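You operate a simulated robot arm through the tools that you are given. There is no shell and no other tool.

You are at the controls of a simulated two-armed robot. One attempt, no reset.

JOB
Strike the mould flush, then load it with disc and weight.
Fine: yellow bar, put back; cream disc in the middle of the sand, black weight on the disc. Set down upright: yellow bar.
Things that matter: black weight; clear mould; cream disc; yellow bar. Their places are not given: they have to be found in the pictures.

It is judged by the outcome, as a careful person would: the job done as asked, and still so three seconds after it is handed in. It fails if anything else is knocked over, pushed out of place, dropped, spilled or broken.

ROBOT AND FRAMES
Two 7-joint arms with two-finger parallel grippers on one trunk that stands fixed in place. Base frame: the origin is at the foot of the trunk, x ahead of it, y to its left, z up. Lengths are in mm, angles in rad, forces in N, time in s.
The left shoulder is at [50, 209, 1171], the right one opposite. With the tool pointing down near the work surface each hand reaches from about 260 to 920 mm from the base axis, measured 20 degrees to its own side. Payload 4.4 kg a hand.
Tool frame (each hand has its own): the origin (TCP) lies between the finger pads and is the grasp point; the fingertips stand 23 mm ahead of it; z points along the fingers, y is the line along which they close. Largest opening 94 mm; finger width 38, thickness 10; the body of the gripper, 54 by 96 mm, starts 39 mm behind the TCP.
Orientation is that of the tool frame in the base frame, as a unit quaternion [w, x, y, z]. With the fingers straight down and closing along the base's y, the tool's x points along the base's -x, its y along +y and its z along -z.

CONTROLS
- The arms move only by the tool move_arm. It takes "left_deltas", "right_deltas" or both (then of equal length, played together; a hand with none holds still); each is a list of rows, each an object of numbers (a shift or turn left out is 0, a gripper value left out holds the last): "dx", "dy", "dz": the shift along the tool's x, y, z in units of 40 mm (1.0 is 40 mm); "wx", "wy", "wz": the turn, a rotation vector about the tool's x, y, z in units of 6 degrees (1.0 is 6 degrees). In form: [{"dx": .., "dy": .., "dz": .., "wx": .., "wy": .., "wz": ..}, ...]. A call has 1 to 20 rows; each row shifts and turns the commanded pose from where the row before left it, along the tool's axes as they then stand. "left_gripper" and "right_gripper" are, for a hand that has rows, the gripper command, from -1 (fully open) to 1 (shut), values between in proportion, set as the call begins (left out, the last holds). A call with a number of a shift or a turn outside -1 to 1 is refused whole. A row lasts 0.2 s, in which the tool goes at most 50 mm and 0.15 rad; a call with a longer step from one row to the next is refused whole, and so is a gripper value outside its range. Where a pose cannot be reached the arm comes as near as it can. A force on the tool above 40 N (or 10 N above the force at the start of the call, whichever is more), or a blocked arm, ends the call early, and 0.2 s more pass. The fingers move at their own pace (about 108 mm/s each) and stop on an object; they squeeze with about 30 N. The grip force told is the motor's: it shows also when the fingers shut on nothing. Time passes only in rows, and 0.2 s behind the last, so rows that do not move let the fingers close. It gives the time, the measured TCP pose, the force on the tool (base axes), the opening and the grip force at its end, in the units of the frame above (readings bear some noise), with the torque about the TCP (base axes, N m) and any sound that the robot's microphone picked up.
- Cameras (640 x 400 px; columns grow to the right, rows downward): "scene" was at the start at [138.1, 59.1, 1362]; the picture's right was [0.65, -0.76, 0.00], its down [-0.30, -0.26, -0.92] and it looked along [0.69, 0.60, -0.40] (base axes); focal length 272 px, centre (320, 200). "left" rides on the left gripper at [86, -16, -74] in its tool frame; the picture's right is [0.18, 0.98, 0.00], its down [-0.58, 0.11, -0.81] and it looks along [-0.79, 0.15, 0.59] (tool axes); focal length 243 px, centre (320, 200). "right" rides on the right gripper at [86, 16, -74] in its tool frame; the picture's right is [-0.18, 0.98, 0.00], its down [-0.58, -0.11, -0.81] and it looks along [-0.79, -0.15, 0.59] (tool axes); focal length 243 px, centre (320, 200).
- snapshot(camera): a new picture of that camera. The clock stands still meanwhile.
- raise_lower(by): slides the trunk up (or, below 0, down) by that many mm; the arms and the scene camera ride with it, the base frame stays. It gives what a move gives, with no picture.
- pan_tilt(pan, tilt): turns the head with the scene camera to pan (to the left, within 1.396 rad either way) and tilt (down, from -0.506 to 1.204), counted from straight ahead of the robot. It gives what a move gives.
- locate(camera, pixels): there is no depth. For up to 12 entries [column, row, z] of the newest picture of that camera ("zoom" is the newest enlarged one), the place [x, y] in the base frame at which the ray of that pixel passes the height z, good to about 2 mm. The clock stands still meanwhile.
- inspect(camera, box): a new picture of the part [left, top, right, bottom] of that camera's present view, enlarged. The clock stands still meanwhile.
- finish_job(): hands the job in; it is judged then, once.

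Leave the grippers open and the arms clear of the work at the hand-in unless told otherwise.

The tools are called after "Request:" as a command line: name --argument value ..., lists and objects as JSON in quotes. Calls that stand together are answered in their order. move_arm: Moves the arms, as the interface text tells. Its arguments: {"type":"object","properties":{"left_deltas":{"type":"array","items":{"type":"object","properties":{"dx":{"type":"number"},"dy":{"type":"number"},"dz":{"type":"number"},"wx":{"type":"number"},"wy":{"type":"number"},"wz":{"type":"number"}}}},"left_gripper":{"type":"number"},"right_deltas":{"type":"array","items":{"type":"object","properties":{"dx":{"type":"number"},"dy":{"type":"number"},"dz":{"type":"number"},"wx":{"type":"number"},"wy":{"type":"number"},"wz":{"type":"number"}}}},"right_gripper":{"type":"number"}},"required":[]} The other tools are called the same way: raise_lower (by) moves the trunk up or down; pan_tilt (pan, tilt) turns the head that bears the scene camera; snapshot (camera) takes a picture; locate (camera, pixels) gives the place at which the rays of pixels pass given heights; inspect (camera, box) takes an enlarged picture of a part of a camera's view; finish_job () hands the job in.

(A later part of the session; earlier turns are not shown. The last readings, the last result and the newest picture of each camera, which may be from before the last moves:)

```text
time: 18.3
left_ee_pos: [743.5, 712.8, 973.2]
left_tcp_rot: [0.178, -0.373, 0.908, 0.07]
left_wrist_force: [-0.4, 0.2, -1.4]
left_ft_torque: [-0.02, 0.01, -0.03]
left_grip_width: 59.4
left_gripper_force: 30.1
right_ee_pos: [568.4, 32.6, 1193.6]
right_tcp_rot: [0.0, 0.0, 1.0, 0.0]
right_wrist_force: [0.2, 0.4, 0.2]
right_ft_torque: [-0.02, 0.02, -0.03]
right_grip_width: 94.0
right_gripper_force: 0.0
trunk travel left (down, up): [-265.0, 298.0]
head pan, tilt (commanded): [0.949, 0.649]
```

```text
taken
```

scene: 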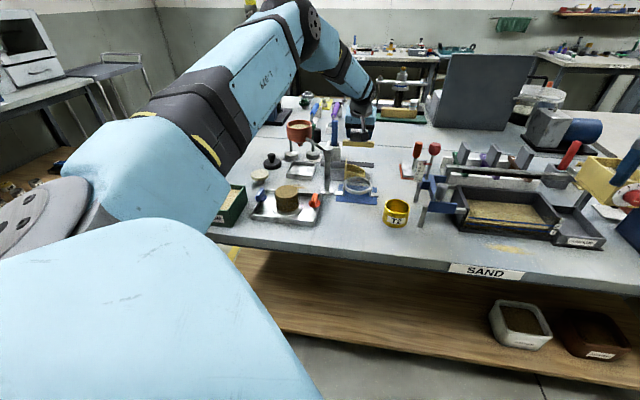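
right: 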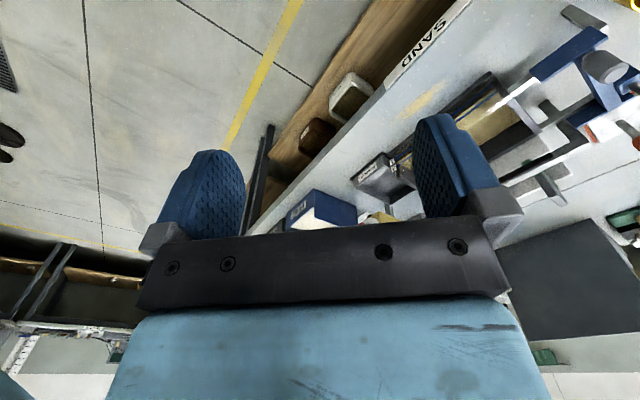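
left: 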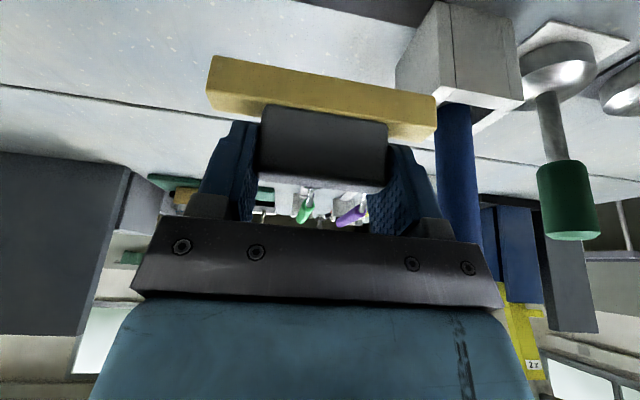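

The bar is held level, free of its rest. Now I'll carry it up and back toward the robot to (600,574,1085), passing to the right of the stand.

Request:
move_arm --left_deltas '[{"dx": 0.449, "dz": -0.559}, {"dx": 0.449, "dz": -0.559}, {"dx": 0.449, "dz": -0.559}, {"dx": 0.449, "dz": -0.559}, {"dx": 0.449, "dz": -0.559}, {"dx": 0.449, "dz": -0.559}, {"dx": 0.449, "dz": -0.559}, {"dx": 0.449, "dz": -0.559}, {}]'

Request:
snapshot --camera "left"

Request:
snapshot --camera "scene"

```text
time: 20.3
left_ee_pos: [600.1, 572.4, 1084.8]
left_tcp_rot: [0.176, -0.373, 0.908, 0.07]
left_wrist_force: [0.3, 0.4, -0.2]
left_ft_torque: [-0.02, 0.04, -0.02]
left_grip_width: 59.6
left_gripper_force: 29.3
right_ee_pos: [568.8, 32.6, 1193.3]
right_tcp_rot: [0.0, 0.0, 1.0, 0.001]
right_wrist_force: [-0.1, 0.2, -0.5]
right_ft_torque: [-0.01, 0.0, 0.02]
right_grip_width: 94.1
right_gripper_force: 0.1
trunk travel left (down, up): [-265.0, 298.0]
head pan, tilt (commanded): [0.949, 0.649]
```

```text
taken
```

left: 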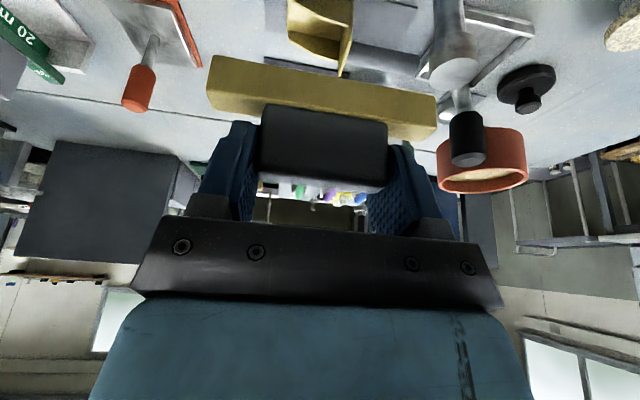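

```text
taken
```

scene: 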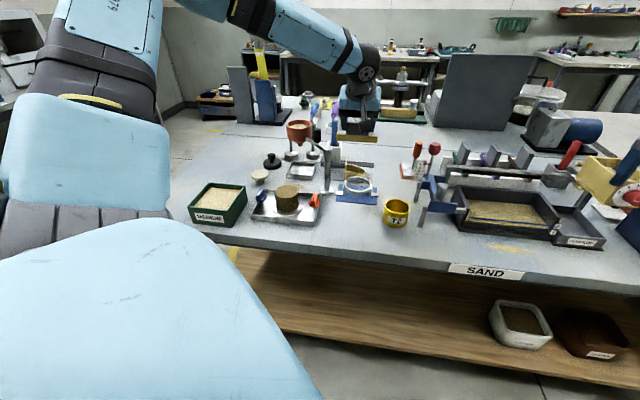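

The bar is in hand at (600,572,1085). Before striking I need exact heights of rim and knobs. I'll turn the head to centre the mould, take a close view, then raise the trunk and take a second one for comparison.

Request:
pan_tilt --pan 1.1 --tilt 0.65

Request:
snapshot --camera "scene"

```text
time: 21.0
left_ee_pos: [600.0, 572.3, 1087.1]
left_tcp_rot: [0.178, -0.373, 0.908, 0.07]
left_wrist_force: [0.1, -0.6, -1.1]
left_ft_torque: [0.0, 0.01, -0.01]
left_grip_width: 59.3
left_gripper_force: 30.2
right_ee_pos: [568.4, 31.4, 1193.2]
right_tcp_rot: [0.0, 0.001, 1.0, 0.0]
right_wrist_force: [0.3, 0.2, 0.9]
right_ft_torque: [0.01, 0.01, 0.01]
right_grip_width: 94.1
right_gripper_force: 0.0
trunk travel left (down, up): [-265.0, 298.0]
head pan, tilt (commanded): [1.1, 0.649]
```

```text
taken
```

scene: 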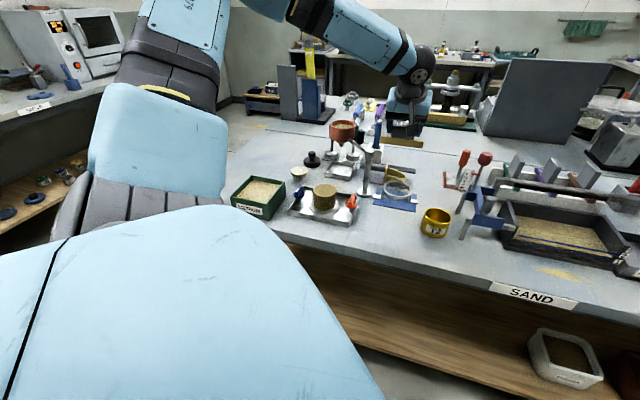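

The mould is at (325,196). Zooming in tight.

Request:
inspect --camera "scene" --box '[280, 168, 376, 228]'

Request:
inspect --camera "scene" --box '[309, 180, 341, 216]'

```text
6.67 times, centred on (328, 198) of scene
```

zoom: 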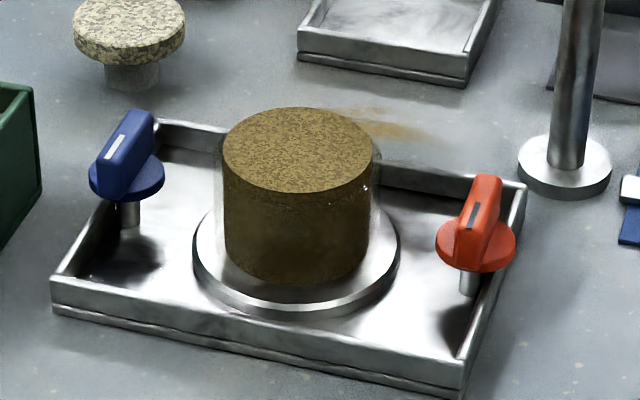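

```text
11.11 times, centred on (325, 198) of scene
```

zoom: 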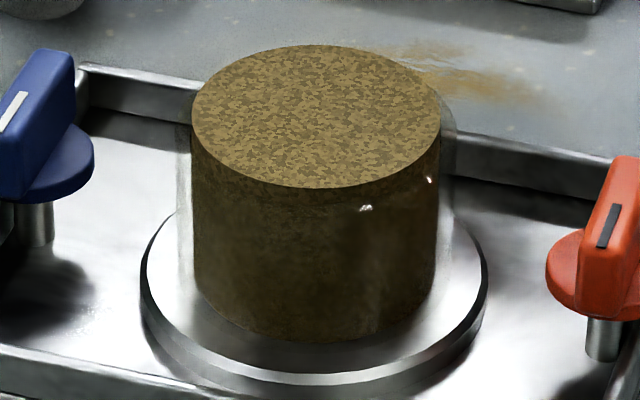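

The heap stands about 5 mm above the rim by these pixels. Now raising the trunk 200 mm for a second viewpoint.

Request:
locate --camera "scene" --pixels '[[324.6, 190.6, 905], [324.6, 190.6, 915], [324.6, 190.6, 925], [353.05, 194.7, 890], [353.05, 194.7, 910], [299.5, 185.25, 890], [299.5, 185.25, 910]]'

Request:
raise_lower --by 200

Request:
pan_tilt --pan 1.1 --tilt 0.8

Request:
snapshot --camera "scene"

```text
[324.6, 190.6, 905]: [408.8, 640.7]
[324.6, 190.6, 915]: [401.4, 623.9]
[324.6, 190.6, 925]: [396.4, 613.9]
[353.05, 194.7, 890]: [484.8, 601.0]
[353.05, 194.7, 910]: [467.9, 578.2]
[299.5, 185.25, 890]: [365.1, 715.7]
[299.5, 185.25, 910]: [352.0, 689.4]
```

```text
time: 23.2
left_ee_pos: [599.6, 572.4, 1285.5]
left_tcp_rot: [0.178, -0.372, 0.908, 0.07]
left_wrist_force: [-0.1, 0.4, -1.8]
left_ft_torque: [0.02, -0.03, -0.04]
left_grip_width: 59.5
left_gripper_force: 30.4
right_ee_pos: [569.1, 32.0, 1392.6]
right_tcp_rot: [0.0, 0.0, 1.0, -0.001]
right_wrist_force: [0.0, 0.6, -0.3]
right_ft_torque: [-0.02, -0.01, -0.03]
right_grip_width: 94.1
right_gripper_force: 0.1
trunk travel left (down, up): [-465.0, 98.0]
head pan, tilt (commanded): [1.1, 0.649]
```

```text
time: 23.9
left_ee_pos: [600.1, 572.0, 1286.3]
left_tcp_rot: [0.177, -0.372, 0.908, 0.07]
left_wrist_force: [0.2, 0.1, -0.3]
left_ft_torque: [-0.01, -0.01, 0.0]
left_grip_width: 59.3
left_gripper_force: 30.1
right_ee_pos: [567.7, 32.2, 1393.7]
right_tcp_rot: [0.0, 0.001, 1.0, 0.0]
right_wrist_force: [0.0, -0.9, 0.4]
right_ft_torque: [0.0, 0.0, -0.02]
right_grip_width: 94.0
right_gripper_force: 0.1
trunk travel left (down, up): [-465.0, 98.0]
head pan, tilt (commanded): [1.1, 0.799]
```

```text
taken
```

scene: 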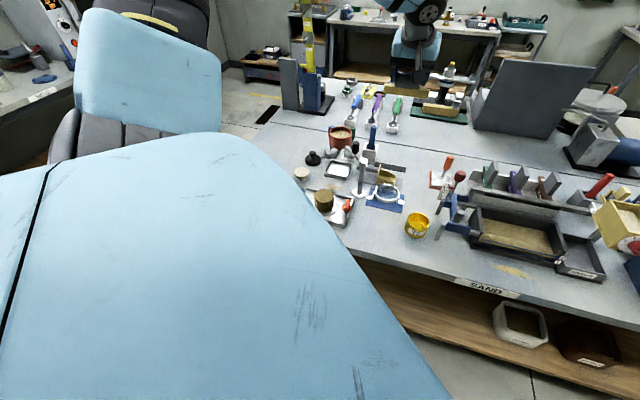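

The mould is still seen, at (325,200). Zooming in there.

Request:
inspect --camera "scene" --box '[285, 160, 375, 232]'

Request:
inspect --camera "scene" --box '[306, 182, 344, 220]'

Request:
inspect --camera "scene" --box '[350, 150, 430, 210]'

```text
5.56 times, centred on (330, 196) of scene
```

zoom: 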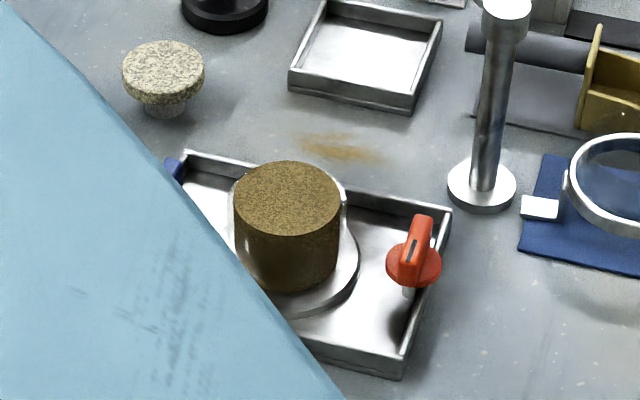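

```text
10.53 times, centred on (325, 201) of scene
```

zoom: 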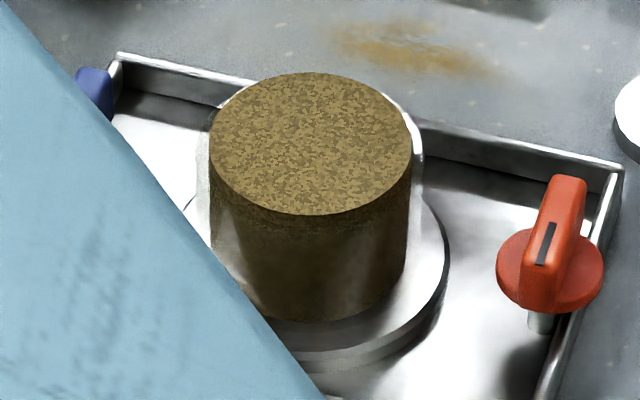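

```text
6.67 times, centred on (390, 180) of scene
```

zoom: 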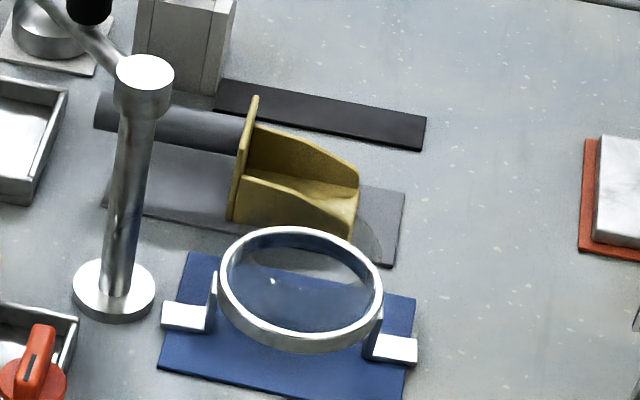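

The bare dark rest is now fully seen. Locating its four corners, the sand top, and the orange knob's top from this higher view.

Request:
locate --camera "zoom" --pixels '[[222, 78, 850], [427, 118, 850], [422, 150, 850], [214, 107, 850], [318, 113, 850]]'

Request:
locate --camera "scene" --pixels '[[324.1, 195.7, 905], [324.1, 195.7, 915], [324.1, 195.7, 925], [348.5, 199.1, 890], [348.5, 199.1, 900], [348.5, 199.1, 910], [303.5, 189, 890], [303.5, 189, 910]]'

```text
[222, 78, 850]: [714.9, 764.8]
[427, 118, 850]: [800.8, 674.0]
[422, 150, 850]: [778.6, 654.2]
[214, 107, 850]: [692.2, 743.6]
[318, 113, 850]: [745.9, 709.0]
```

```text
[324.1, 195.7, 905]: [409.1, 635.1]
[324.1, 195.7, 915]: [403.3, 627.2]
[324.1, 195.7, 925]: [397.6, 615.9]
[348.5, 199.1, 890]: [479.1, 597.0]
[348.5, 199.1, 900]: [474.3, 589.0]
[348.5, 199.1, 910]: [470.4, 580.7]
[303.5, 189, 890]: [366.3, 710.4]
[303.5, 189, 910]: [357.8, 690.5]
```

Rest centre is ≈(746,709), and I also know the hand pose at which the bar was gripped. Knob tops are ≈905, sitting ±81 mm to the sides of the mould, outside the bar's half length of 55. Mould centre ≈(402,627), sand top 914, rim ≈908–909. Lowering the trunk back by 200 mm and checking that the bar hasn't slipped.

Request:
raise_lower --by -200

Request:
inspect --camera "left" --box '[170, 30, 470, 220]'

```text
time: 26.1
left_ee_pos: [600.6, 570.9, 1086.2]
left_tcp_rot: [0.178, -0.373, 0.908, 0.07]
left_wrist_force: [-0.4, 0.2, 0.0]
left_ft_torque: [0.01, -0.01, -0.02]
left_grip_width: 59.7
left_gripper_force: 30.4
right_ee_pos: [568.6, 31.1, 1193.0]
right_tcp_rot: [0.0, 0.0, 1.0, 0.0]
right_wrist_force: [0.7, -1.1, -0.2]
right_ft_torque: [0.01, -0.01, 0.03]
right_grip_width: 94.3
right_gripper_force: 0.1
trunk travel left (down, up): [-265.0, 298.0]
head pan, tilt (commanded): [1.1, 0.799]
```

```text
2.11 times, centred on (320, 125) of left
```

zoom: 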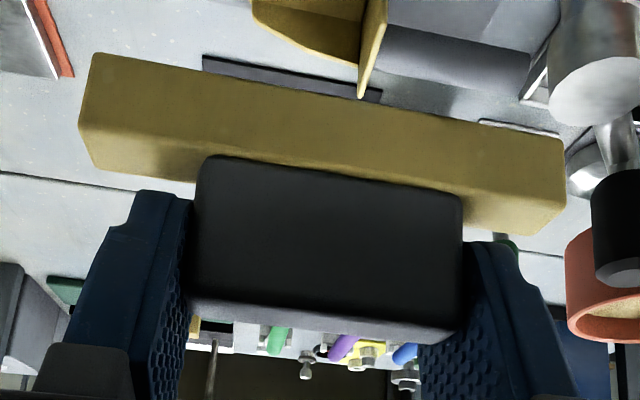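

The bar hasn't slipped in the grip. Now moving it in front of the stand and on to the near side of the mould, at a hover of z≈1040.

Request:
move_arm --left_deltas '[{"dx": 0.667, "dy": 0.338, "dz": -0.272}, {"dx": 0.667, "dy": 0.338, "dz": -0.272}, {"dx": 0.667, "dy": 0.338, "dz": -0.272}, {"dx": 0.667, "dy": 0.338, "dz": -0.272}, {"dx": 0.276, "dy": 0.774, "dz": 0.201}, {"dx": 0.276, "dy": 0.774, "dz": 0.201}, {"dx": 0.276, "dy": 0.774, "dz": 0.201}, {"dx": 0.276, "dy": 0.774, "dz": 0.201}, {}]'

Request:
pan_tilt --pan 1.1 --tilt 0.65

Request:
snapshot --camera "left"

Request:
snapshot --camera "scene"

```text
time: 28.1
left_ee_pos: [372.5, 597.0, 1040.3]
left_tcp_rot: [0.178, -0.372, 0.908, 0.07]
left_wrist_force: [0.7, -0.7, -1.0]
left_ft_torque: [0.01, 0.03, 0.04]
left_grip_width: 59.3
left_gripper_force: 29.3
right_ee_pos: [569.0, 32.7, 1193.3]
right_tcp_rot: [0.0, 0.0, 1.0, 0.0]
right_wrist_force: [0.2, 0.6, -0.3]
right_ft_torque: [-0.01, 0.03, 0.03]
right_grip_width: 94.0
right_gripper_force: 0.0
trunk travel left (down, up): [-265.0, 298.0]
head pan, tilt (commanded): [1.1, 0.799]
```

```text
time: 28.8
left_ee_pos: [372.8, 597.3, 1040.7]
left_tcp_rot: [0.177, -0.372, 0.909, 0.07]
left_wrist_force: [0.5, 0.1, -1.2]
left_ft_torque: [0.02, -0.01, -0.01]
left_grip_width: 59.5
left_gripper_force: 30.2
right_ee_pos: [568.7, 31.5, 1192.6]
right_tcp_rot: [0.002, 0.0, 1.0, 0.0]
right_wrist_force: [0.0, -0.4, 0.5]
right_ft_torque: [0.01, 0.01, 0.03]
right_grip_width: 93.9
right_gripper_force: 0.0
trunk travel left (down, up): [-265.0, 298.0]
head pan, tilt (commanded): [1.1, 0.649]
```

```text
taken
```

left: 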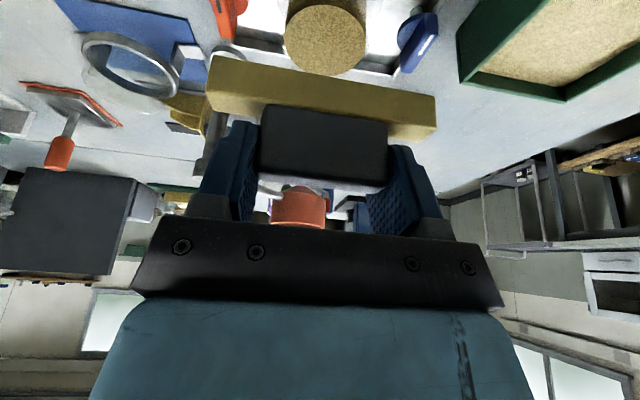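

```text
taken
```

scene: 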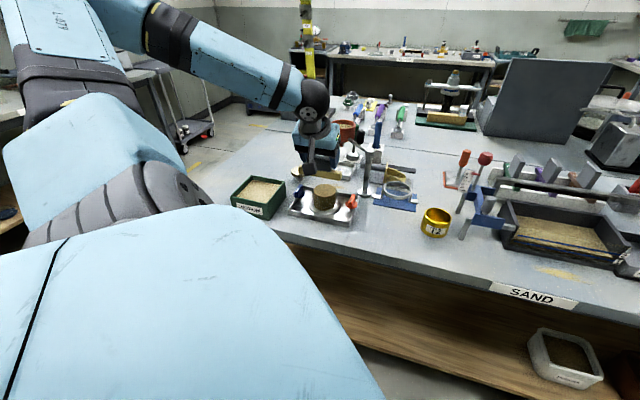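

The wrist camera sees the sand top at (326,40) with both knobs. Enlarging to refine the mould's centre relative to the bar.

Request:
inspect --camera "left" --box '[200, 0, 450, 150]'

Request:
inspect --camera "scene" --box '[270, 120, 390, 225]'

```text
2.56 times, centred on (325, 75) of left
```

zoom: 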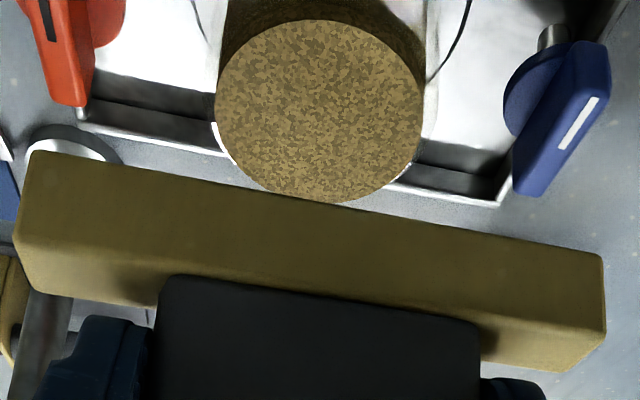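

```text
3.81 times, centred on (330, 172) of scene
```

zoom: 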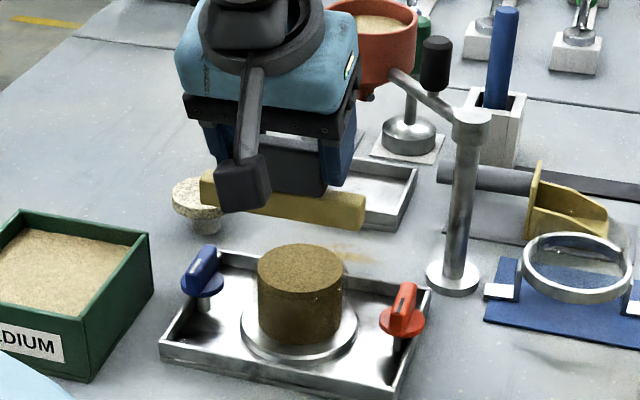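

Locating the sand top's centre (left pixel 324.6,39.8) and its edges with this view at z 914.

Request:
locate --camera "left" --pixels '[[324.6, 39.8, 914], [324.6, 39.8, 909], [283.6, 35.9, 914], [365.2, 39.1, 914], [324.2, 4.3, 914], [331.6, 76.2, 914], [226, 42, 905], [404, 73, 905], [417, 20, 890], [230, 20, 890]]'

```text
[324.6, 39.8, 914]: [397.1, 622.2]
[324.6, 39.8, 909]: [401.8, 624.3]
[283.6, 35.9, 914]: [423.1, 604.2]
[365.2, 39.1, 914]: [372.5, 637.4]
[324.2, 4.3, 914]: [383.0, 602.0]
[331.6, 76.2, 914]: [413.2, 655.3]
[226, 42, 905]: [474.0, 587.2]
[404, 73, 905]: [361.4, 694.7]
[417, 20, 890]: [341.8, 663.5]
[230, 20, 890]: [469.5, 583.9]
```

Centre by the wrist camera is (398–400, 625), so the bar is 39 mm short of it. I'll back off 2 mm and descend to z 967, where the bar's bottom should be just above rim level, its front edge over the near wall of the rim only.

Request:
move_arm --left_deltas '[{"dx": 0.146, "dy": 0.008, "dz": 0.335}, {"dx": 0.146, "dy": 0.008, "dz": 0.335}, {"dx": 0.146, "dy": 0.008, "dz": 0.335}, {"dx": 0.146, "dy": 0.008, "dz": 0.335}, {"dx": 0.146, "dy": 0.008, "dz": 0.335}, {}]'

Request:
inspect --camera "scene" --box '[280, 160, 376, 228]'

Request:
inspect --camera "left" --box '[200, 0, 450, 150]'

```text
time: 30.2
left_ee_pos: [371.6, 597.6, 966.5]
left_tcp_rot: [0.179, -0.372, 0.908, 0.071]
left_wrist_force: [-0.2, -0.7, -1.3]
left_ft_torque: [-0.01, 0.0, -0.04]
left_grip_width: 59.3
left_gripper_force: 30.4
right_ee_pos: [568.5, 32.8, 1193.1]
right_tcp_rot: [0.0, 0.0, 1.0, 0.0]
right_wrist_force: [0.4, 0.1, -0.1]
right_ft_torque: [-0.01, 0.0, -0.01]
right_grip_width: 94.1
right_gripper_force: 0.1
trunk travel left (down, up): [-265.0, 298.0]
head pan, tilt (commanded): [1.1, 0.649]
```

```text
5.88 times, centred on (328, 194) of scene
```

zoom: 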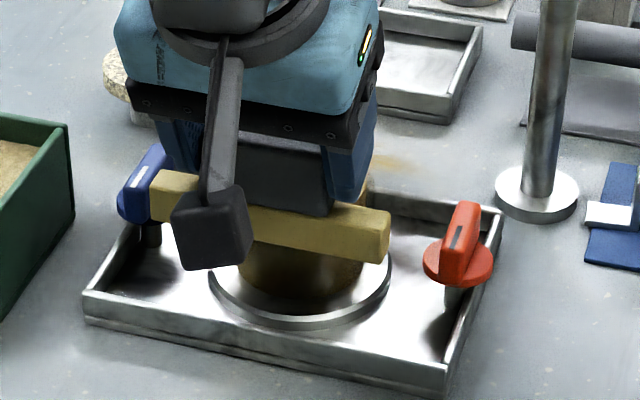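

```text
2.56 times, centred on (325, 75) of left
```

zoom: 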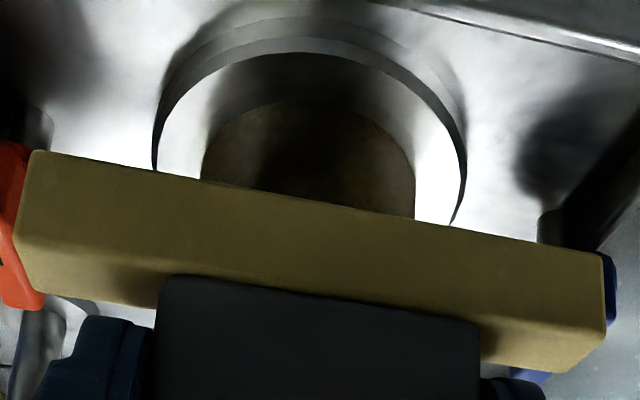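

Bar is just above the near rim. Before sweeping I'll check the gap to the knobs, by locating their stem feet: orange at scene (350.2,211.9), blue at (299.5,201.8), tray floor about z 855.

Request:
locate --camera "scene" --pixels '[[350.2, 211.9, 855], [299.5, 201.8, 855], [350.2, 204, 880], [299, 196.5, 880], [344.6, 203, 885], [357.3, 204, 885], [303.9, 190, 890], [294.5, 195, 885]]'

```text
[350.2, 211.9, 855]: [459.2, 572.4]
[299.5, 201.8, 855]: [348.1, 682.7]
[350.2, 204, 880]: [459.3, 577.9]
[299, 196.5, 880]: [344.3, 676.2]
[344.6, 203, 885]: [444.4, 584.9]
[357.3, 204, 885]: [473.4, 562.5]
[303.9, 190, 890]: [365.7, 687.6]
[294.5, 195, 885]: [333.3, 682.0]
```

The knob axes are ±77 mm from the mould centre, so the bar ends clear them by about 6 mm and stay above them. Now creeping down 3 mm, watching force.

Request:
move_arm --left_deltas '[{"dx": 0.0094, "dz": 0.0232}, {"dx": 0.0094, "dz": 0.0232}, {"dx": 0.0094, "dz": 0.0232}]'

Request:
move_arm --left_deltas '[{"dx": 0.0094, "dz": 0.0232}]'

Request:
move_arm --left_deltas '[{"dx": 0.0094, "dz": 0.0232}]'

```text
time: 31.0
left_ee_pos: [370.2, 597.6, 963.0]
left_tcp_rot: [0.177, -0.373, 0.908, 0.07]
left_wrist_force: [-0.3, 0.6, -1.1]
left_ft_torque: [-0.02, -0.03, 0.02]
left_grip_width: 59.2
left_gripper_force: 29.6
right_ee_pos: [566.9, 32.1, 1194.1]
right_tcp_rot: [0.001, 0.0, 1.0, 0.0]
right_wrist_force: [-1.0, -0.8, 0.3]
right_ft_torque: [0.0, 0.0, -0.02]
right_grip_width: 94.1
right_gripper_force: 0.0
trunk travel left (down, up): [-265.0, 298.0]
head pan, tilt (commanded): [1.1, 0.649]
```

```text
time: 31.4
left_ee_pos: [371.7, 598.0, 961.9]
left_tcp_rot: [0.177, -0.373, 0.908, 0.07]
left_wrist_force: [0.9, 0.0, -1.0]
left_ft_torque: [0.03, 0.02, 0.01]
left_grip_width: 59.6
left_gripper_force: 29.8
right_ee_pos: [567.8, 33.3, 1194.0]
right_tcp_rot: [0.0, 0.0, 1.0, 0.0]
right_wrist_force: [-0.7, -0.5, 0.5]
right_ft_torque: [0.02, -0.03, 0.01]
right_grip_width: 94.0
right_gripper_force: 0.1
trunk travel left (down, up): [-265.0, 298.0]
head pan, tilt (commanded): [1.1, 0.649]
```

```text
time: 31.8
left_ee_pos: [368.5, 596.8, 961.1]
left_tcp_rot: [0.178, -0.373, 0.908, 0.07]
left_wrist_force: [-0.7, 0.5, -1.5]
left_ft_torque: [-0.01, -0.02, -0.01]
left_grip_width: 59.9
left_gripper_force: 29.8
right_ee_pos: [568.2, 31.3, 1194.6]
right_tcp_rot: [0.0, 0.0, 1.0, 0.0]
right_wrist_force: [-0.6, 0.0, 0.1]
right_ft_torque: [-0.01, 0.01, 0.0]
right_grip_width: 94.1
right_gripper_force: 0.0
trunk travel left (down, up): [-265.0, 298.0]
head pan, tilt (commanded): [1.1, 0.649]
```

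No contact yet at z≈961.5. Two more 1 mm steps and a look.

Request:
move_arm --left_deltas '[{"dx": 0.0094, "dz": 0.0232}]'

Request:
move_arm --left_deltas '[{"dx": 0.0094, "dz": 0.0232}]'

Request:
inspect --camera "scene" --box '[300, 180, 348, 216]'

```text
time: 32.2
left_ee_pos: [371.5, 596.4, 959.7]
left_tcp_rot: [0.177, -0.373, 0.908, 0.07]
left_wrist_force: [0.7, -0.7, -1.7]
left_ft_torque: [0.01, 0.0, 0.02]
left_grip_width: 59.6
left_gripper_force: 29.9
right_ee_pos: [567.1, 31.7, 1192.8]
right_tcp_rot: [0.0, 0.001, 1.0, 0.0]
right_wrist_force: [0.6, 0.5, 0.6]
right_ft_torque: [0.04, 0.02, 0.02]
right_grip_width: 94.3
right_gripper_force: 0.0
trunk travel left (down, up): [-265.0, 298.0]
head pan, tilt (commanded): [1.1, 0.649]
```

```text
time: 32.6
left_ee_pos: [369.8, 596.9, 959.4]
left_tcp_rot: [0.177, -0.373, 0.908, 0.071]
left_wrist_force: [-0.9, 0.0, -0.5]
left_ft_torque: [0.0, -0.02, 0.01]
left_grip_width: 59.5
left_gripper_force: 29.7
right_ee_pos: [568.4, 32.8, 1193.7]
right_tcp_rot: [0.001, 0.0, 1.0, 0.0]
right_wrist_force: [0.1, 0.2, 0.2]
right_ft_torque: [-0.02, 0.0, -0.03]
right_grip_width: 94.1
right_gripper_force: 0.2
trunk travel left (down, up): [-265.0, 298.0]
head pan, tilt (commanded): [1.1, 0.649]
```

```text
11.11 times, centred on (324, 198) of scene
```

zoom: 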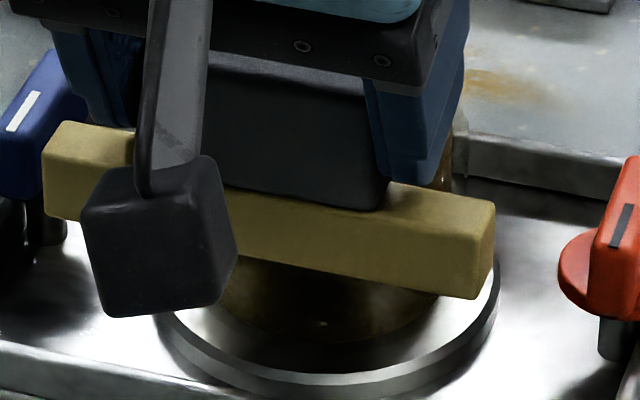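

My in-hand geometry says the bar's bottom is about 50 mm below the TCP (not 53), so it's at about 909 now. Continuing with 1 mm steps, nudging 1.5 mm forward over the rim wall first.

Request:
move_arm --left_deltas '[{"dx": -0.0348, "dz": 0.014}]'

Request:
move_arm --left_deltas '[{"dx": 0.0094, "dz": 0.0232}]'

Request:
move_arm --left_deltas '[{"dx": 0.0094, "dz": 0.0232}]'

```text
time: 33.0
left_ee_pos: [371.3, 598.0, 960.0]
left_tcp_rot: [0.177, -0.373, 0.908, 0.07]
left_wrist_force: [-0.3, 0.0, -0.5]
left_ft_torque: [0.0, -0.03, 0.02]
left_grip_width: 59.4
left_gripper_force: 30.5
right_ee_pos: [568.6, 32.7, 1193.7]
right_tcp_rot: [0.0, 0.0, 1.0, 0.0]
right_wrist_force: [-0.3, 0.2, 0.6]
right_ft_torque: [0.02, 0.0, 0.02]
right_grip_width: 94.0
right_gripper_force: 0.0
trunk travel left (down, up): [-265.0, 298.0]
head pan, tilt (commanded): [1.1, 0.649]
```

```text
time: 33.4
left_ee_pos: [372.2, 598.4, 959.4]
left_tcp_rot: [0.178, -0.372, 0.908, 0.07]
left_wrist_force: [0.5, 0.6, -0.4]
left_ft_torque: [0.0, -0.01, 0.01]
left_grip_width: 59.3
left_gripper_force: 30.0
right_ee_pos: [567.7, 31.9, 1193.0]
right_tcp_rot: [0.001, 0.0, 1.0, 0.0]
right_wrist_force: [-0.1, -0.5, 0.4]
right_ft_torque: [-0.01, 0.0, 0.02]
right_grip_width: 94.0
right_gripper_force: 0.0
trunk travel left (down, up): [-265.0, 298.0]
head pan, tilt (commanded): [1.1, 0.649]
```

```text
time: 33.8
left_ee_pos: [372.2, 597.8, 957.5]
left_tcp_rot: [0.177, -0.373, 0.908, 0.07]
left_wrist_force: [-0.4, 0.2, -0.4]
left_ft_torque: [0.04, 0.02, -0.01]
left_grip_width: 59.7
left_gripper_force: 29.4
right_ee_pos: [568.5, 32.5, 1194.5]
right_tcp_rot: [0.0, 0.0, 1.0, 0.0]
right_wrist_force: [-0.2, 0.6, 0.0]
right_ft_torque: [-0.01, 0.03, -0.01]
right_grip_width: 94.0
right_gripper_force: 0.0
trunk travel left (down, up): [-265.0, 298.0]
head pan, tilt (commanded): [1.1, 0.649]
```

Still free at 957.5. Checking both views for where the bar's lower front edge stands against the rim.

Request:
inspect --camera "left" --box '[250, 10, 400, 110]'

Request:
inspect --camera "scene" --box '[300, 180, 348, 216]'

```text
4.00 times, centred on (325, 60) of left
```

zoom: 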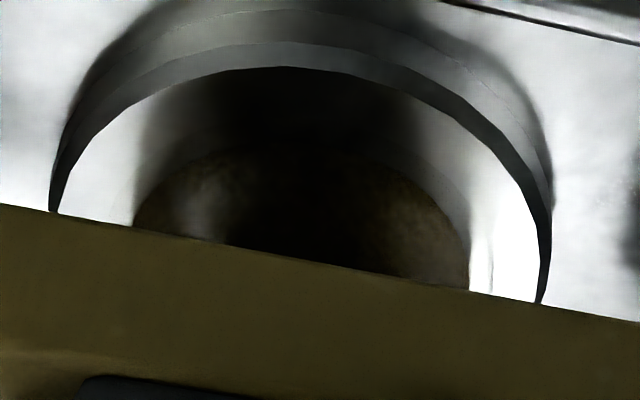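

```text
11.11 times, centred on (324, 198) of scene
```

zoom: 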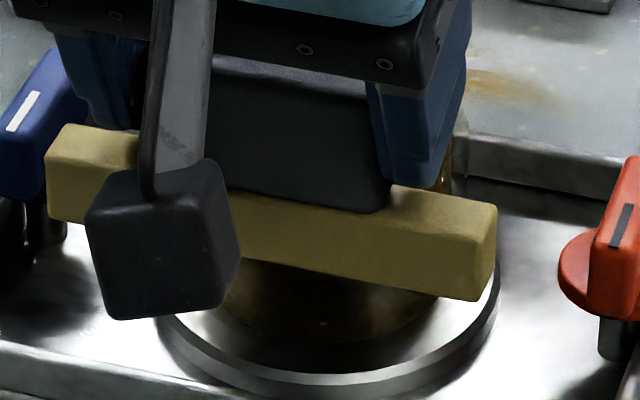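

I'll use a safer method: strike in passes from above. Raise 4.5 mm (bar bottom about 2 mm under the heap's top), then sweep slowly across 84 mm, watching force.

Request:
move_arm --left_deltas '[{"dx": -0.0423, "dz": -0.1043}, {"dx": -0.1159, "dz": 0.0469}, {"dx": -0.1159, "dz": 0.0469}, {"dx": -0.1159, "dz": 0.0469}, {"dx": -0.1159, "dz": 0.0469}]'

Request:
inspect --camera "scene" --box '[295, 175, 355, 220]'

Request:
inspect --camera "left" --box '[200, 0, 450, 150]'

```text
time: 35.0
left_ee_pos: [385.2, 612.7, 962.8]
left_tcp_rot: [0.177, -0.373, 0.908, 0.07]
left_wrist_force: [-0.8, 0.1, -1.4]
left_ft_torque: [-0.01, 0.01, 0.03]
left_grip_width: 59.7
left_gripper_force: 29.9
right_ee_pos: [568.1, 32.6, 1193.2]
right_tcp_rot: [0.0, 0.0, 1.0, 0.0]
right_wrist_force: [0.9, 0.4, 0.9]
right_ft_torque: [0.05, 0.0, 0.03]
right_grip_width: 93.9
right_gripper_force: 0.0
trunk travel left (down, up): [-265.0, 298.0]
head pan, tilt (commanded): [1.1, 0.649]
```

```text
8.89 times, centred on (325, 198) of scene
```

zoom: 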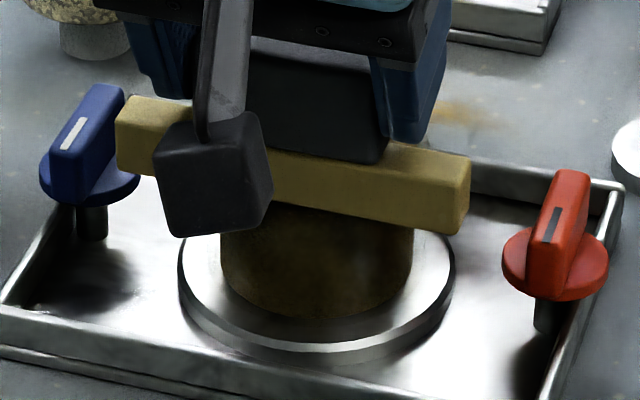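

```text
2.56 times, centred on (325, 75) of left
```

zoom: 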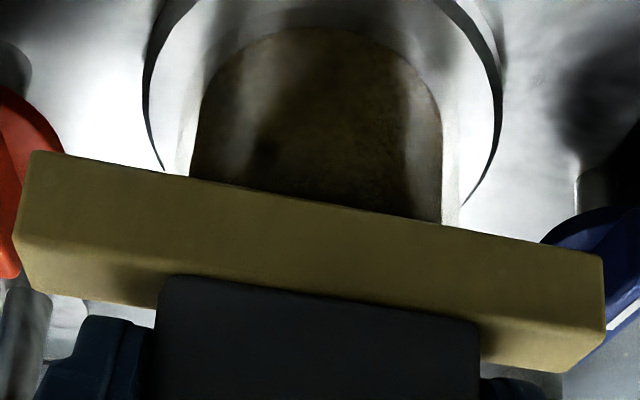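

No resistance. Continuing the slow sweep across to the far side.

Request:
move_arm --left_deltas '[{"dx": -0.1159, "dz": 0.0469}, {"dx": -0.1159, "dz": 0.0469}, {"dx": -0.1159, "dz": 0.0469}, {"dx": -0.1159, "dz": 0.0469}, {"dx": -0.1159, "dz": 0.0469}, {"dx": -0.1159, "dz": 0.0469}]'

Request:
inspect --camera "scene" --box '[295, 175, 355, 220]'

Request:
inspect --camera "left" --box '[200, 0, 450, 150]'

```text
time: 36.4
left_ee_pos: [407.7, 632.4, 960.9]
left_tcp_rot: [0.177, -0.373, 0.908, 0.07]
left_wrist_force: [0.1, -0.1, -1.4]
left_ft_torque: [-0.01, 0.01, -0.02]
left_grip_width: 59.3
left_gripper_force: 29.9
right_ee_pos: [567.6, 31.4, 1193.2]
right_tcp_rot: [0.0, 0.0, 1.0, 0.001]
right_wrist_force: [-0.1, 0.1, -0.9]
right_ft_torque: [0.02, 0.0, -0.02]
right_grip_width: 94.0
right_gripper_force: 0.1
trunk travel left (down, up): [-265.0, 298.0]
head pan, tilt (commanded): [1.1, 0.649]
```

```text
8.89 times, centred on (325, 198) of scene
```

zoom: 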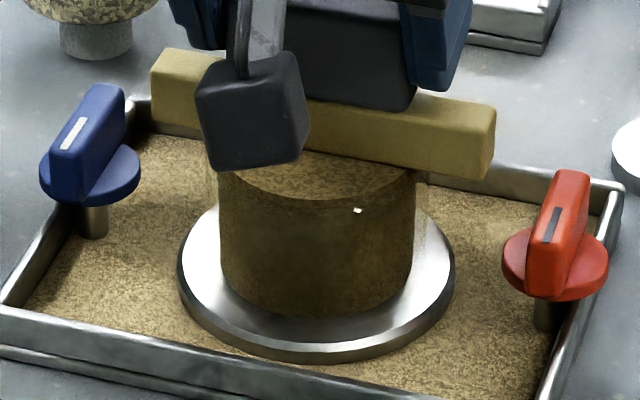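

```text
2.56 times, centred on (325, 75) of left
```

zoom: 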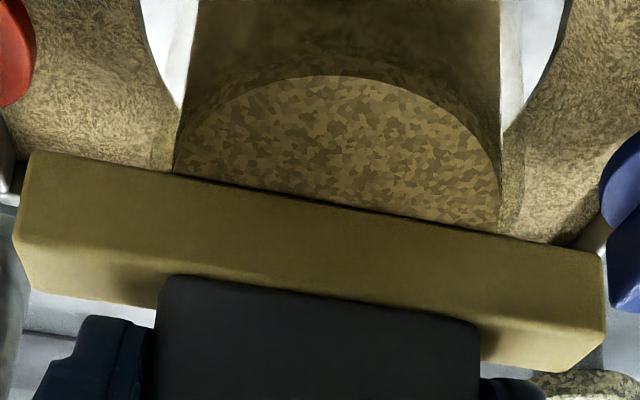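

Surplus sand has dropped into the tray, none outside it. Finishing the sweep past the far rim.

Request:
move_arm --left_deltas '[{"dx": -0.1159, "dz": 0.0469}, {"dx": -0.1159, "dz": 0.0469}, {"dx": -0.1159, "dz": 0.0469}, {"dx": -0.1159, "dz": 0.0469}, {"dx": -0.1159, "dz": 0.0469}, {"dx": -0.1159, "dz": 0.0469}, {"dx": -0.1159, "dz": 0.0469}]'

Request:
inspect --camera "scene" --box '[295, 175, 355, 220]'

Request:
inspect --camera "scene" --box '[309, 180, 341, 216]'

Request:
inspect --camera "left" --box '[200, 0, 450, 150]'

```text
time: 38.0
left_ee_pos: [432.4, 657.8, 961.7]
left_tcp_rot: [0.178, -0.373, 0.908, 0.07]
left_wrist_force: [0.7, 0.2, 0.0]
left_ft_torque: [-0.03, -0.01, -0.01]
left_grip_width: 59.4
left_gripper_force: 30.0
right_ee_pos: [568.5, 31.3, 1192.7]
right_tcp_rot: [0.0, -0.001, 1.0, 0.0]
right_wrist_force: [0.0, 0.6, 0.2]
right_ft_torque: [-0.03, 0.01, 0.0]
right_grip_width: 94.2
right_gripper_force: 0.0
trunk travel left (down, up): [-265.0, 298.0]
head pan, tilt (commanded): [1.1, 0.649]
```

```text
8.89 times, centred on (325, 198) of scene
```

zoom: 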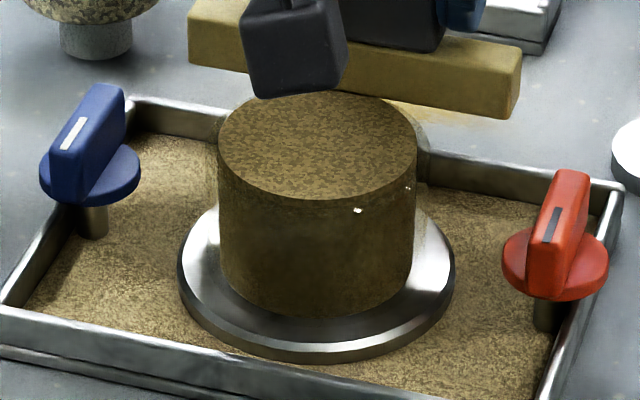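

```text
11.11 times, centred on (325, 198) of scene
```

zoom: 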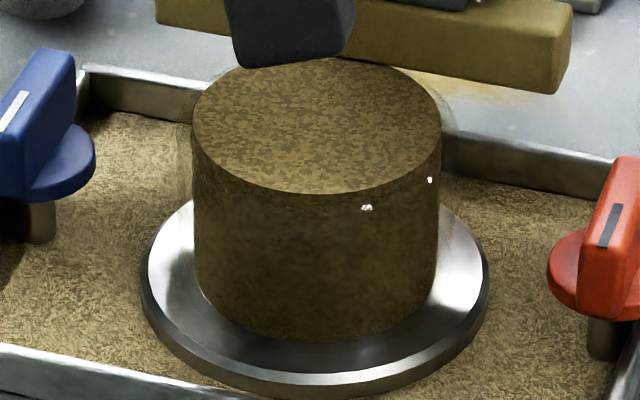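

```text
2.56 times, centred on (325, 75) of left
```

zoom: 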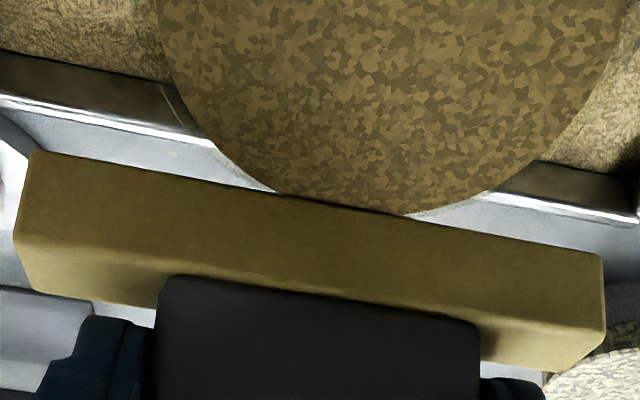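

The first pass took the heap down about 2 mm, and it's still roughly 3.5 mm above the rim by the pixels (sand front edge row 194, rim highlights at row 208). Next: lower 2 mm and sweep back to the middle.

Request:
move_arm --left_deltas '[{"dx": 0.0188, "dz": 0.0464}, {"dx": 0.1159, "dz": -0.0469}, {"dx": 0.1159, "dz": -0.0469}, {"dx": 0.1159, "dz": -0.0469}, {"dx": 0.1159, "dz": -0.0469}, {"dx": 0.1159, "dz": -0.0469}, {"dx": 0.1159, "dz": -0.0469}, {"dx": 0.1159, "dz": -0.0469}, {"dx": 0.1159, "dz": -0.0469}, {"dx": 0.1159, "dz": -0.0469}]'

Request:
inspect --camera "scene" --box '[309, 180, 341, 216]'

```text
time: 40.2
left_ee_pos: [398.7, 626.1, 960.1]
left_tcp_rot: [0.177, -0.372, 0.908, 0.071]
left_wrist_force: [0.0, -0.4, 0.3]
left_ft_torque: [0.02, 0.04, 0.03]
left_grip_width: 59.4
left_gripper_force: 30.0
right_ee_pos: [567.8, 31.3, 1193.4]
right_tcp_rot: [0.0, 0.0, 1.0, 0.001]
right_wrist_force: [-1.2, 0.4, 0.1]
right_ft_torque: [-0.02, 0.01, -0.02]
right_grip_width: 93.9
right_gripper_force: 0.1
trunk travel left (down, up): [-265.0, 298.0]
head pan, tilt (commanded): [1.1, 0.649]
```

```text
11.11 times, centred on (325, 198) of scene
```

zoom: 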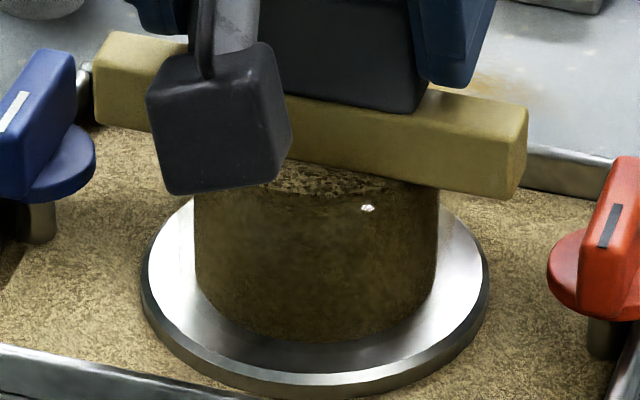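

The bar is centred over the mould at z≈960, no contact. Feeling for the rim in 0.7 mm steps.

Request:
move_arm --left_deltas '[{"dx": 0.0066, "dz": 0.0162}, {}]'

Request:
move_arm --left_deltas '[{"dx": 0.0066, "dz": 0.0162}, {}]'

Request:
move_arm --left_deltas '[{"dx": 0.0066, "dz": 0.0162}, {}]'

```text
time: 40.8
left_ee_pos: [399.3, 626.1, 959.7]
left_tcp_rot: [0.178, -0.373, 0.908, 0.07]
left_wrist_force: [-0.2, -2.3, 3.5]
left_ft_torque: [0.03, 0.09, 0.06]
left_grip_width: 59.5
left_gripper_force: 29.7
right_ee_pos: [567.2, 31.4, 1192.8]
right_tcp_rot: [0.0, 0.0, 1.0, 0.001]
right_wrist_force: [0.1, 0.3, 0.4]
right_ft_torque: [0.01, -0.02, -0.01]
right_grip_width: 94.1
right_gripper_force: 0.0
trunk travel left (down, up): [-265.0, 298.0]
head pan, tilt (commanded): [1.1, 0.649]
```

```text
time: 41.4
left_ee_pos: [399.8, 626.5, 960.7]
left_tcp_rot: [0.179, -0.372, 0.908, 0.07]
left_wrist_force: [-0.1, 1.1, 7.4]
left_ft_torque: [0.15, 0.25, -0.02]
left_grip_width: 59.8
left_gripper_force: 30.2
right_ee_pos: [566.9, 31.3, 1194.0]
right_tcp_rot: [0.001, 0.0, 1.0, -0.001]
right_wrist_force: [0.2, 0.8, 0.6]
right_ft_torque: [0.02, -0.01, 0.02]
right_grip_width: 93.9
right_gripper_force: 0.0
trunk travel left (down, up): [-265.0, 298.0]
head pan, tilt (commanded): [1.1, 0.649]
```

```text
time: 42.0
left_ee_pos: [400.2, 624.9, 959.4]
left_tcp_rot: [0.179, -0.372, 0.908, 0.07]
left_wrist_force: [3.0, 3.1, 12.0]
left_ft_torque: [0.35, 0.21, -0.12]
left_grip_width: 59.7
left_gripper_force: 30.2
right_ee_pos: [567.6, 31.3, 1193.5]
right_tcp_rot: [0.001, 0.0, 1.0, 0.001]
right_wrist_force: [-0.3, -0.9, -0.7]
right_ft_torque: [-0.01, 0.01, -0.01]
right_grip_width: 94.0
right_gripper_force: 0.1
trunk travel left (down, up): [-265.0, 298.0]
head pan, tilt (commanded): [1.1, 0.649]
```

Contact: 12 N at z≈959.5, with torque placing it at the blue-side wall of the rim (about +33 mm along the bar). Looking closely at the sand level against the rim now.

Request:
inspect --camera "scene" --box '[312, 186, 338, 204]'

Request:
inspect --camera "left" --box '[230, 0, 420, 110]'

```text
16.00 times, centred on (325, 195) of scene
```

zoom: 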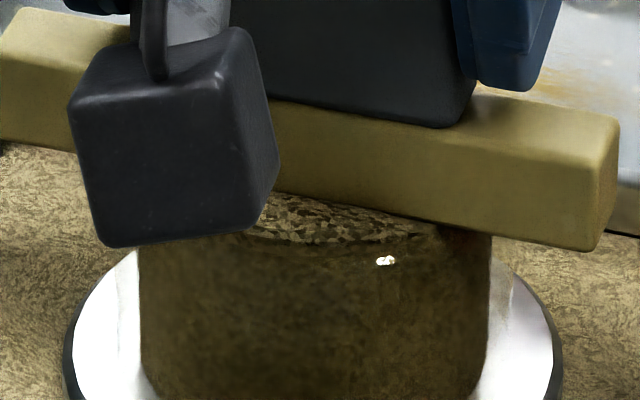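

```text
3.37 times, centred on (325, 55) of left
```

zoom: 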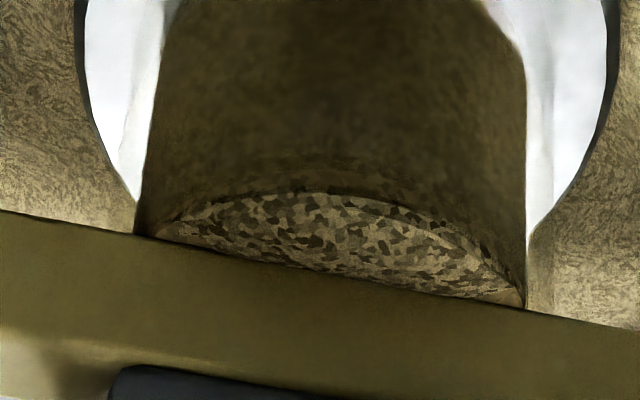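

Sand is now almost level with where the bar touches. Easing up to a light touch (about 2 N) and sweeping the near half back off the mould.

Request:
move_arm --left_deltas '[{"dx": -0.0141, "dz": -0.0348}, {}]'

Request:
move_arm --left_deltas '[{"dx": 0.1159, "dz": -0.0469}, {"dx": 0.1159, "dz": -0.0469}, {"dx": 0.1159, "dz": -0.0469}, {"dx": 0.1159, "dz": -0.0469}]'

Request:
move_arm --left_deltas '[{"dx": 0.1159, "dz": -0.0469}, {"dx": 0.1159, "dz": -0.0469}, {"dx": 0.1159, "dz": -0.0469}, {"dx": 0.1159, "dz": -0.0469}, {"dx": 0.1159, "dz": -0.0469}]'

Request:
inspect --camera "scene" --box '[309, 180, 341, 216]'

Request:
inspect --camera "left" --box '[200, 0, 450, 150]'

```text
time: 42.6
left_ee_pos: [399.2, 626.2, 959.7]
left_tcp_rot: [0.178, -0.373, 0.908, 0.07]
left_wrist_force: [2.4, 0.5, 6.0]
left_ft_torque: [0.13, 0.02, -0.04]
left_grip_width: 59.2
left_gripper_force: 29.6
right_ee_pos: [567.8, 31.3, 1194.1]
right_tcp_rot: [0.0, 0.0, 1.0, 0.0]
right_wrist_force: [0.4, 0.0, -0.2]
right_ft_torque: [0.02, -0.01, 0.04]
right_grip_width: 94.2
right_gripper_force: 0.0
trunk travel left (down, up): [-265.0, 298.0]
head pan, tilt (commanded): [1.1, 0.649]
```

```text
time: 43.6
left_ee_pos: [385.1, 611.8, 959.5]
left_tcp_rot: [0.177, -0.373, 0.908, 0.07]
left_wrist_force: [-0.5, -0.8, -0.8]
left_ft_torque: [0.03, -0.02, 0.02]
left_grip_width: 59.5
left_gripper_force: 29.8
right_ee_pos: [567.9, 33.1, 1194.0]
right_tcp_rot: [0.0, 0.0, 1.0, 0.0]
right_wrist_force: [0.5, 0.7, 0.6]
right_ft_torque: [0.02, -0.02, 0.01]
right_grip_width: 94.0
right_gripper_force: 0.0
trunk travel left (down, up): [-265.0, 298.0]
head pan, tilt (commanded): [1.1, 0.649]
```

```text
time: 44.8
left_ee_pos: [367.5, 595.4, 958.7]
left_tcp_rot: [0.178, -0.373, 0.908, 0.07]
left_wrist_force: [-0.6, 0.2, -1.5]
left_ft_torque: [0.07, -0.02, 0.0]
left_grip_width: 59.5
left_gripper_force: 29.7
right_ee_pos: [567.3, 32.8, 1193.8]
right_tcp_rot: [0.001, 0.001, 1.0, -0.001]
right_wrist_force: [-0.1, 0.5, 1.3]
right_ft_torque: [0.02, 0.03, -0.01]
right_grip_width: 93.8
right_gripper_force: 0.1
trunk travel left (down, up): [-265.0, 298.0]
head pan, tilt (commanded): [1.1, 0.649]
```

```text
11.11 times, centred on (325, 198) of scene
```

zoom: 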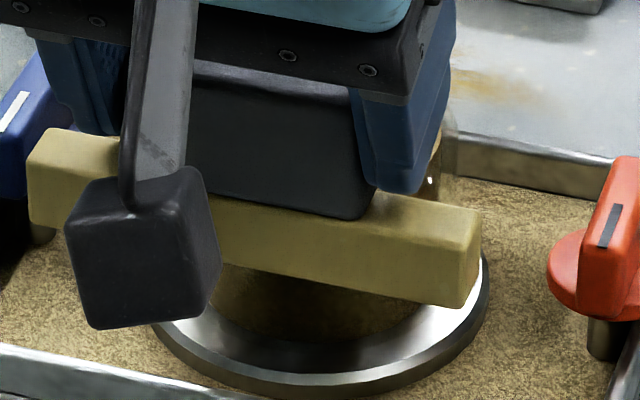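

```text
2.56 times, centred on (325, 75) of left
```

zoom: 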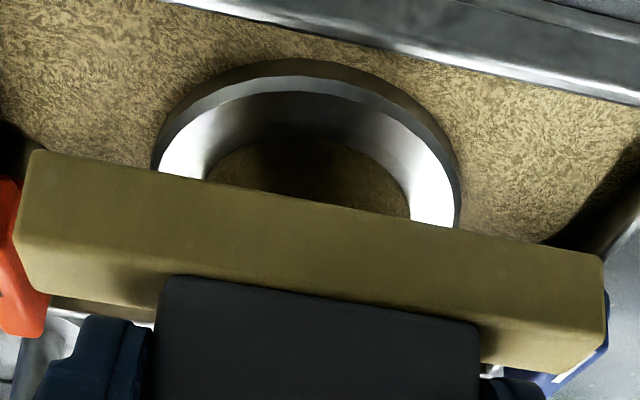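

Force is near zero through the near half. Now lifting 70 mm clear to inspect the result.

Request:
move_arm --left_deltas '[{"dx": -0.164, "dz": -0.4055}, {"dx": -0.164, "dz": -0.4055}, {"dx": -0.164, "dz": -0.4055}, {"dx": -0.164, "dz": -0.4055}, {}]'

Request:
inspect --camera "scene" --box '[309, 180, 341, 216]'

Request:
inspect --camera "left" --box '[260, 0, 400, 84]'

```text
time: 46.0
left_ee_pos: [368.3, 594.2, 1029.1]
left_tcp_rot: [0.177, -0.374, 0.908, 0.07]
left_wrist_force: [-0.5, 0.4, -1.5]
left_ft_torque: [-0.04, 0.0, -0.01]
left_grip_width: 59.4
left_gripper_force: 30.3
right_ee_pos: [567.5, 33.3, 1192.8]
right_tcp_rot: [0.0, 0.0, 1.0, 0.001]
right_wrist_force: [0.3, -0.2, 0.4]
right_ft_torque: [-0.01, -0.02, -0.04]
right_grip_width: 94.1
right_gripper_force: 0.1
trunk travel left (down, up): [-265.0, 298.0]
head pan, tilt (commanded): [1.1, 0.649]
```

```text
11.11 times, centred on (325, 198) of scene
```

zoom: 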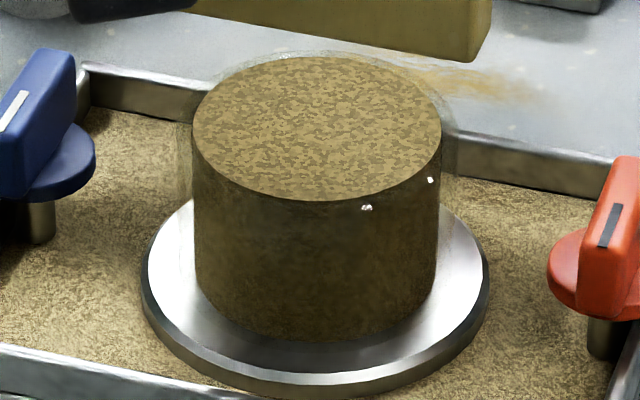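

```text
4.57 times, centred on (330, 42) of left
```

zoom: 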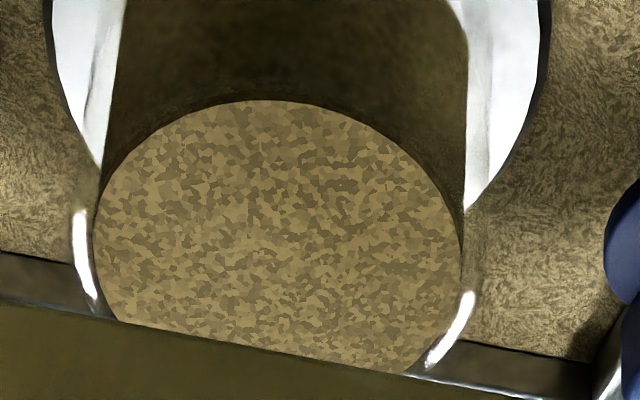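

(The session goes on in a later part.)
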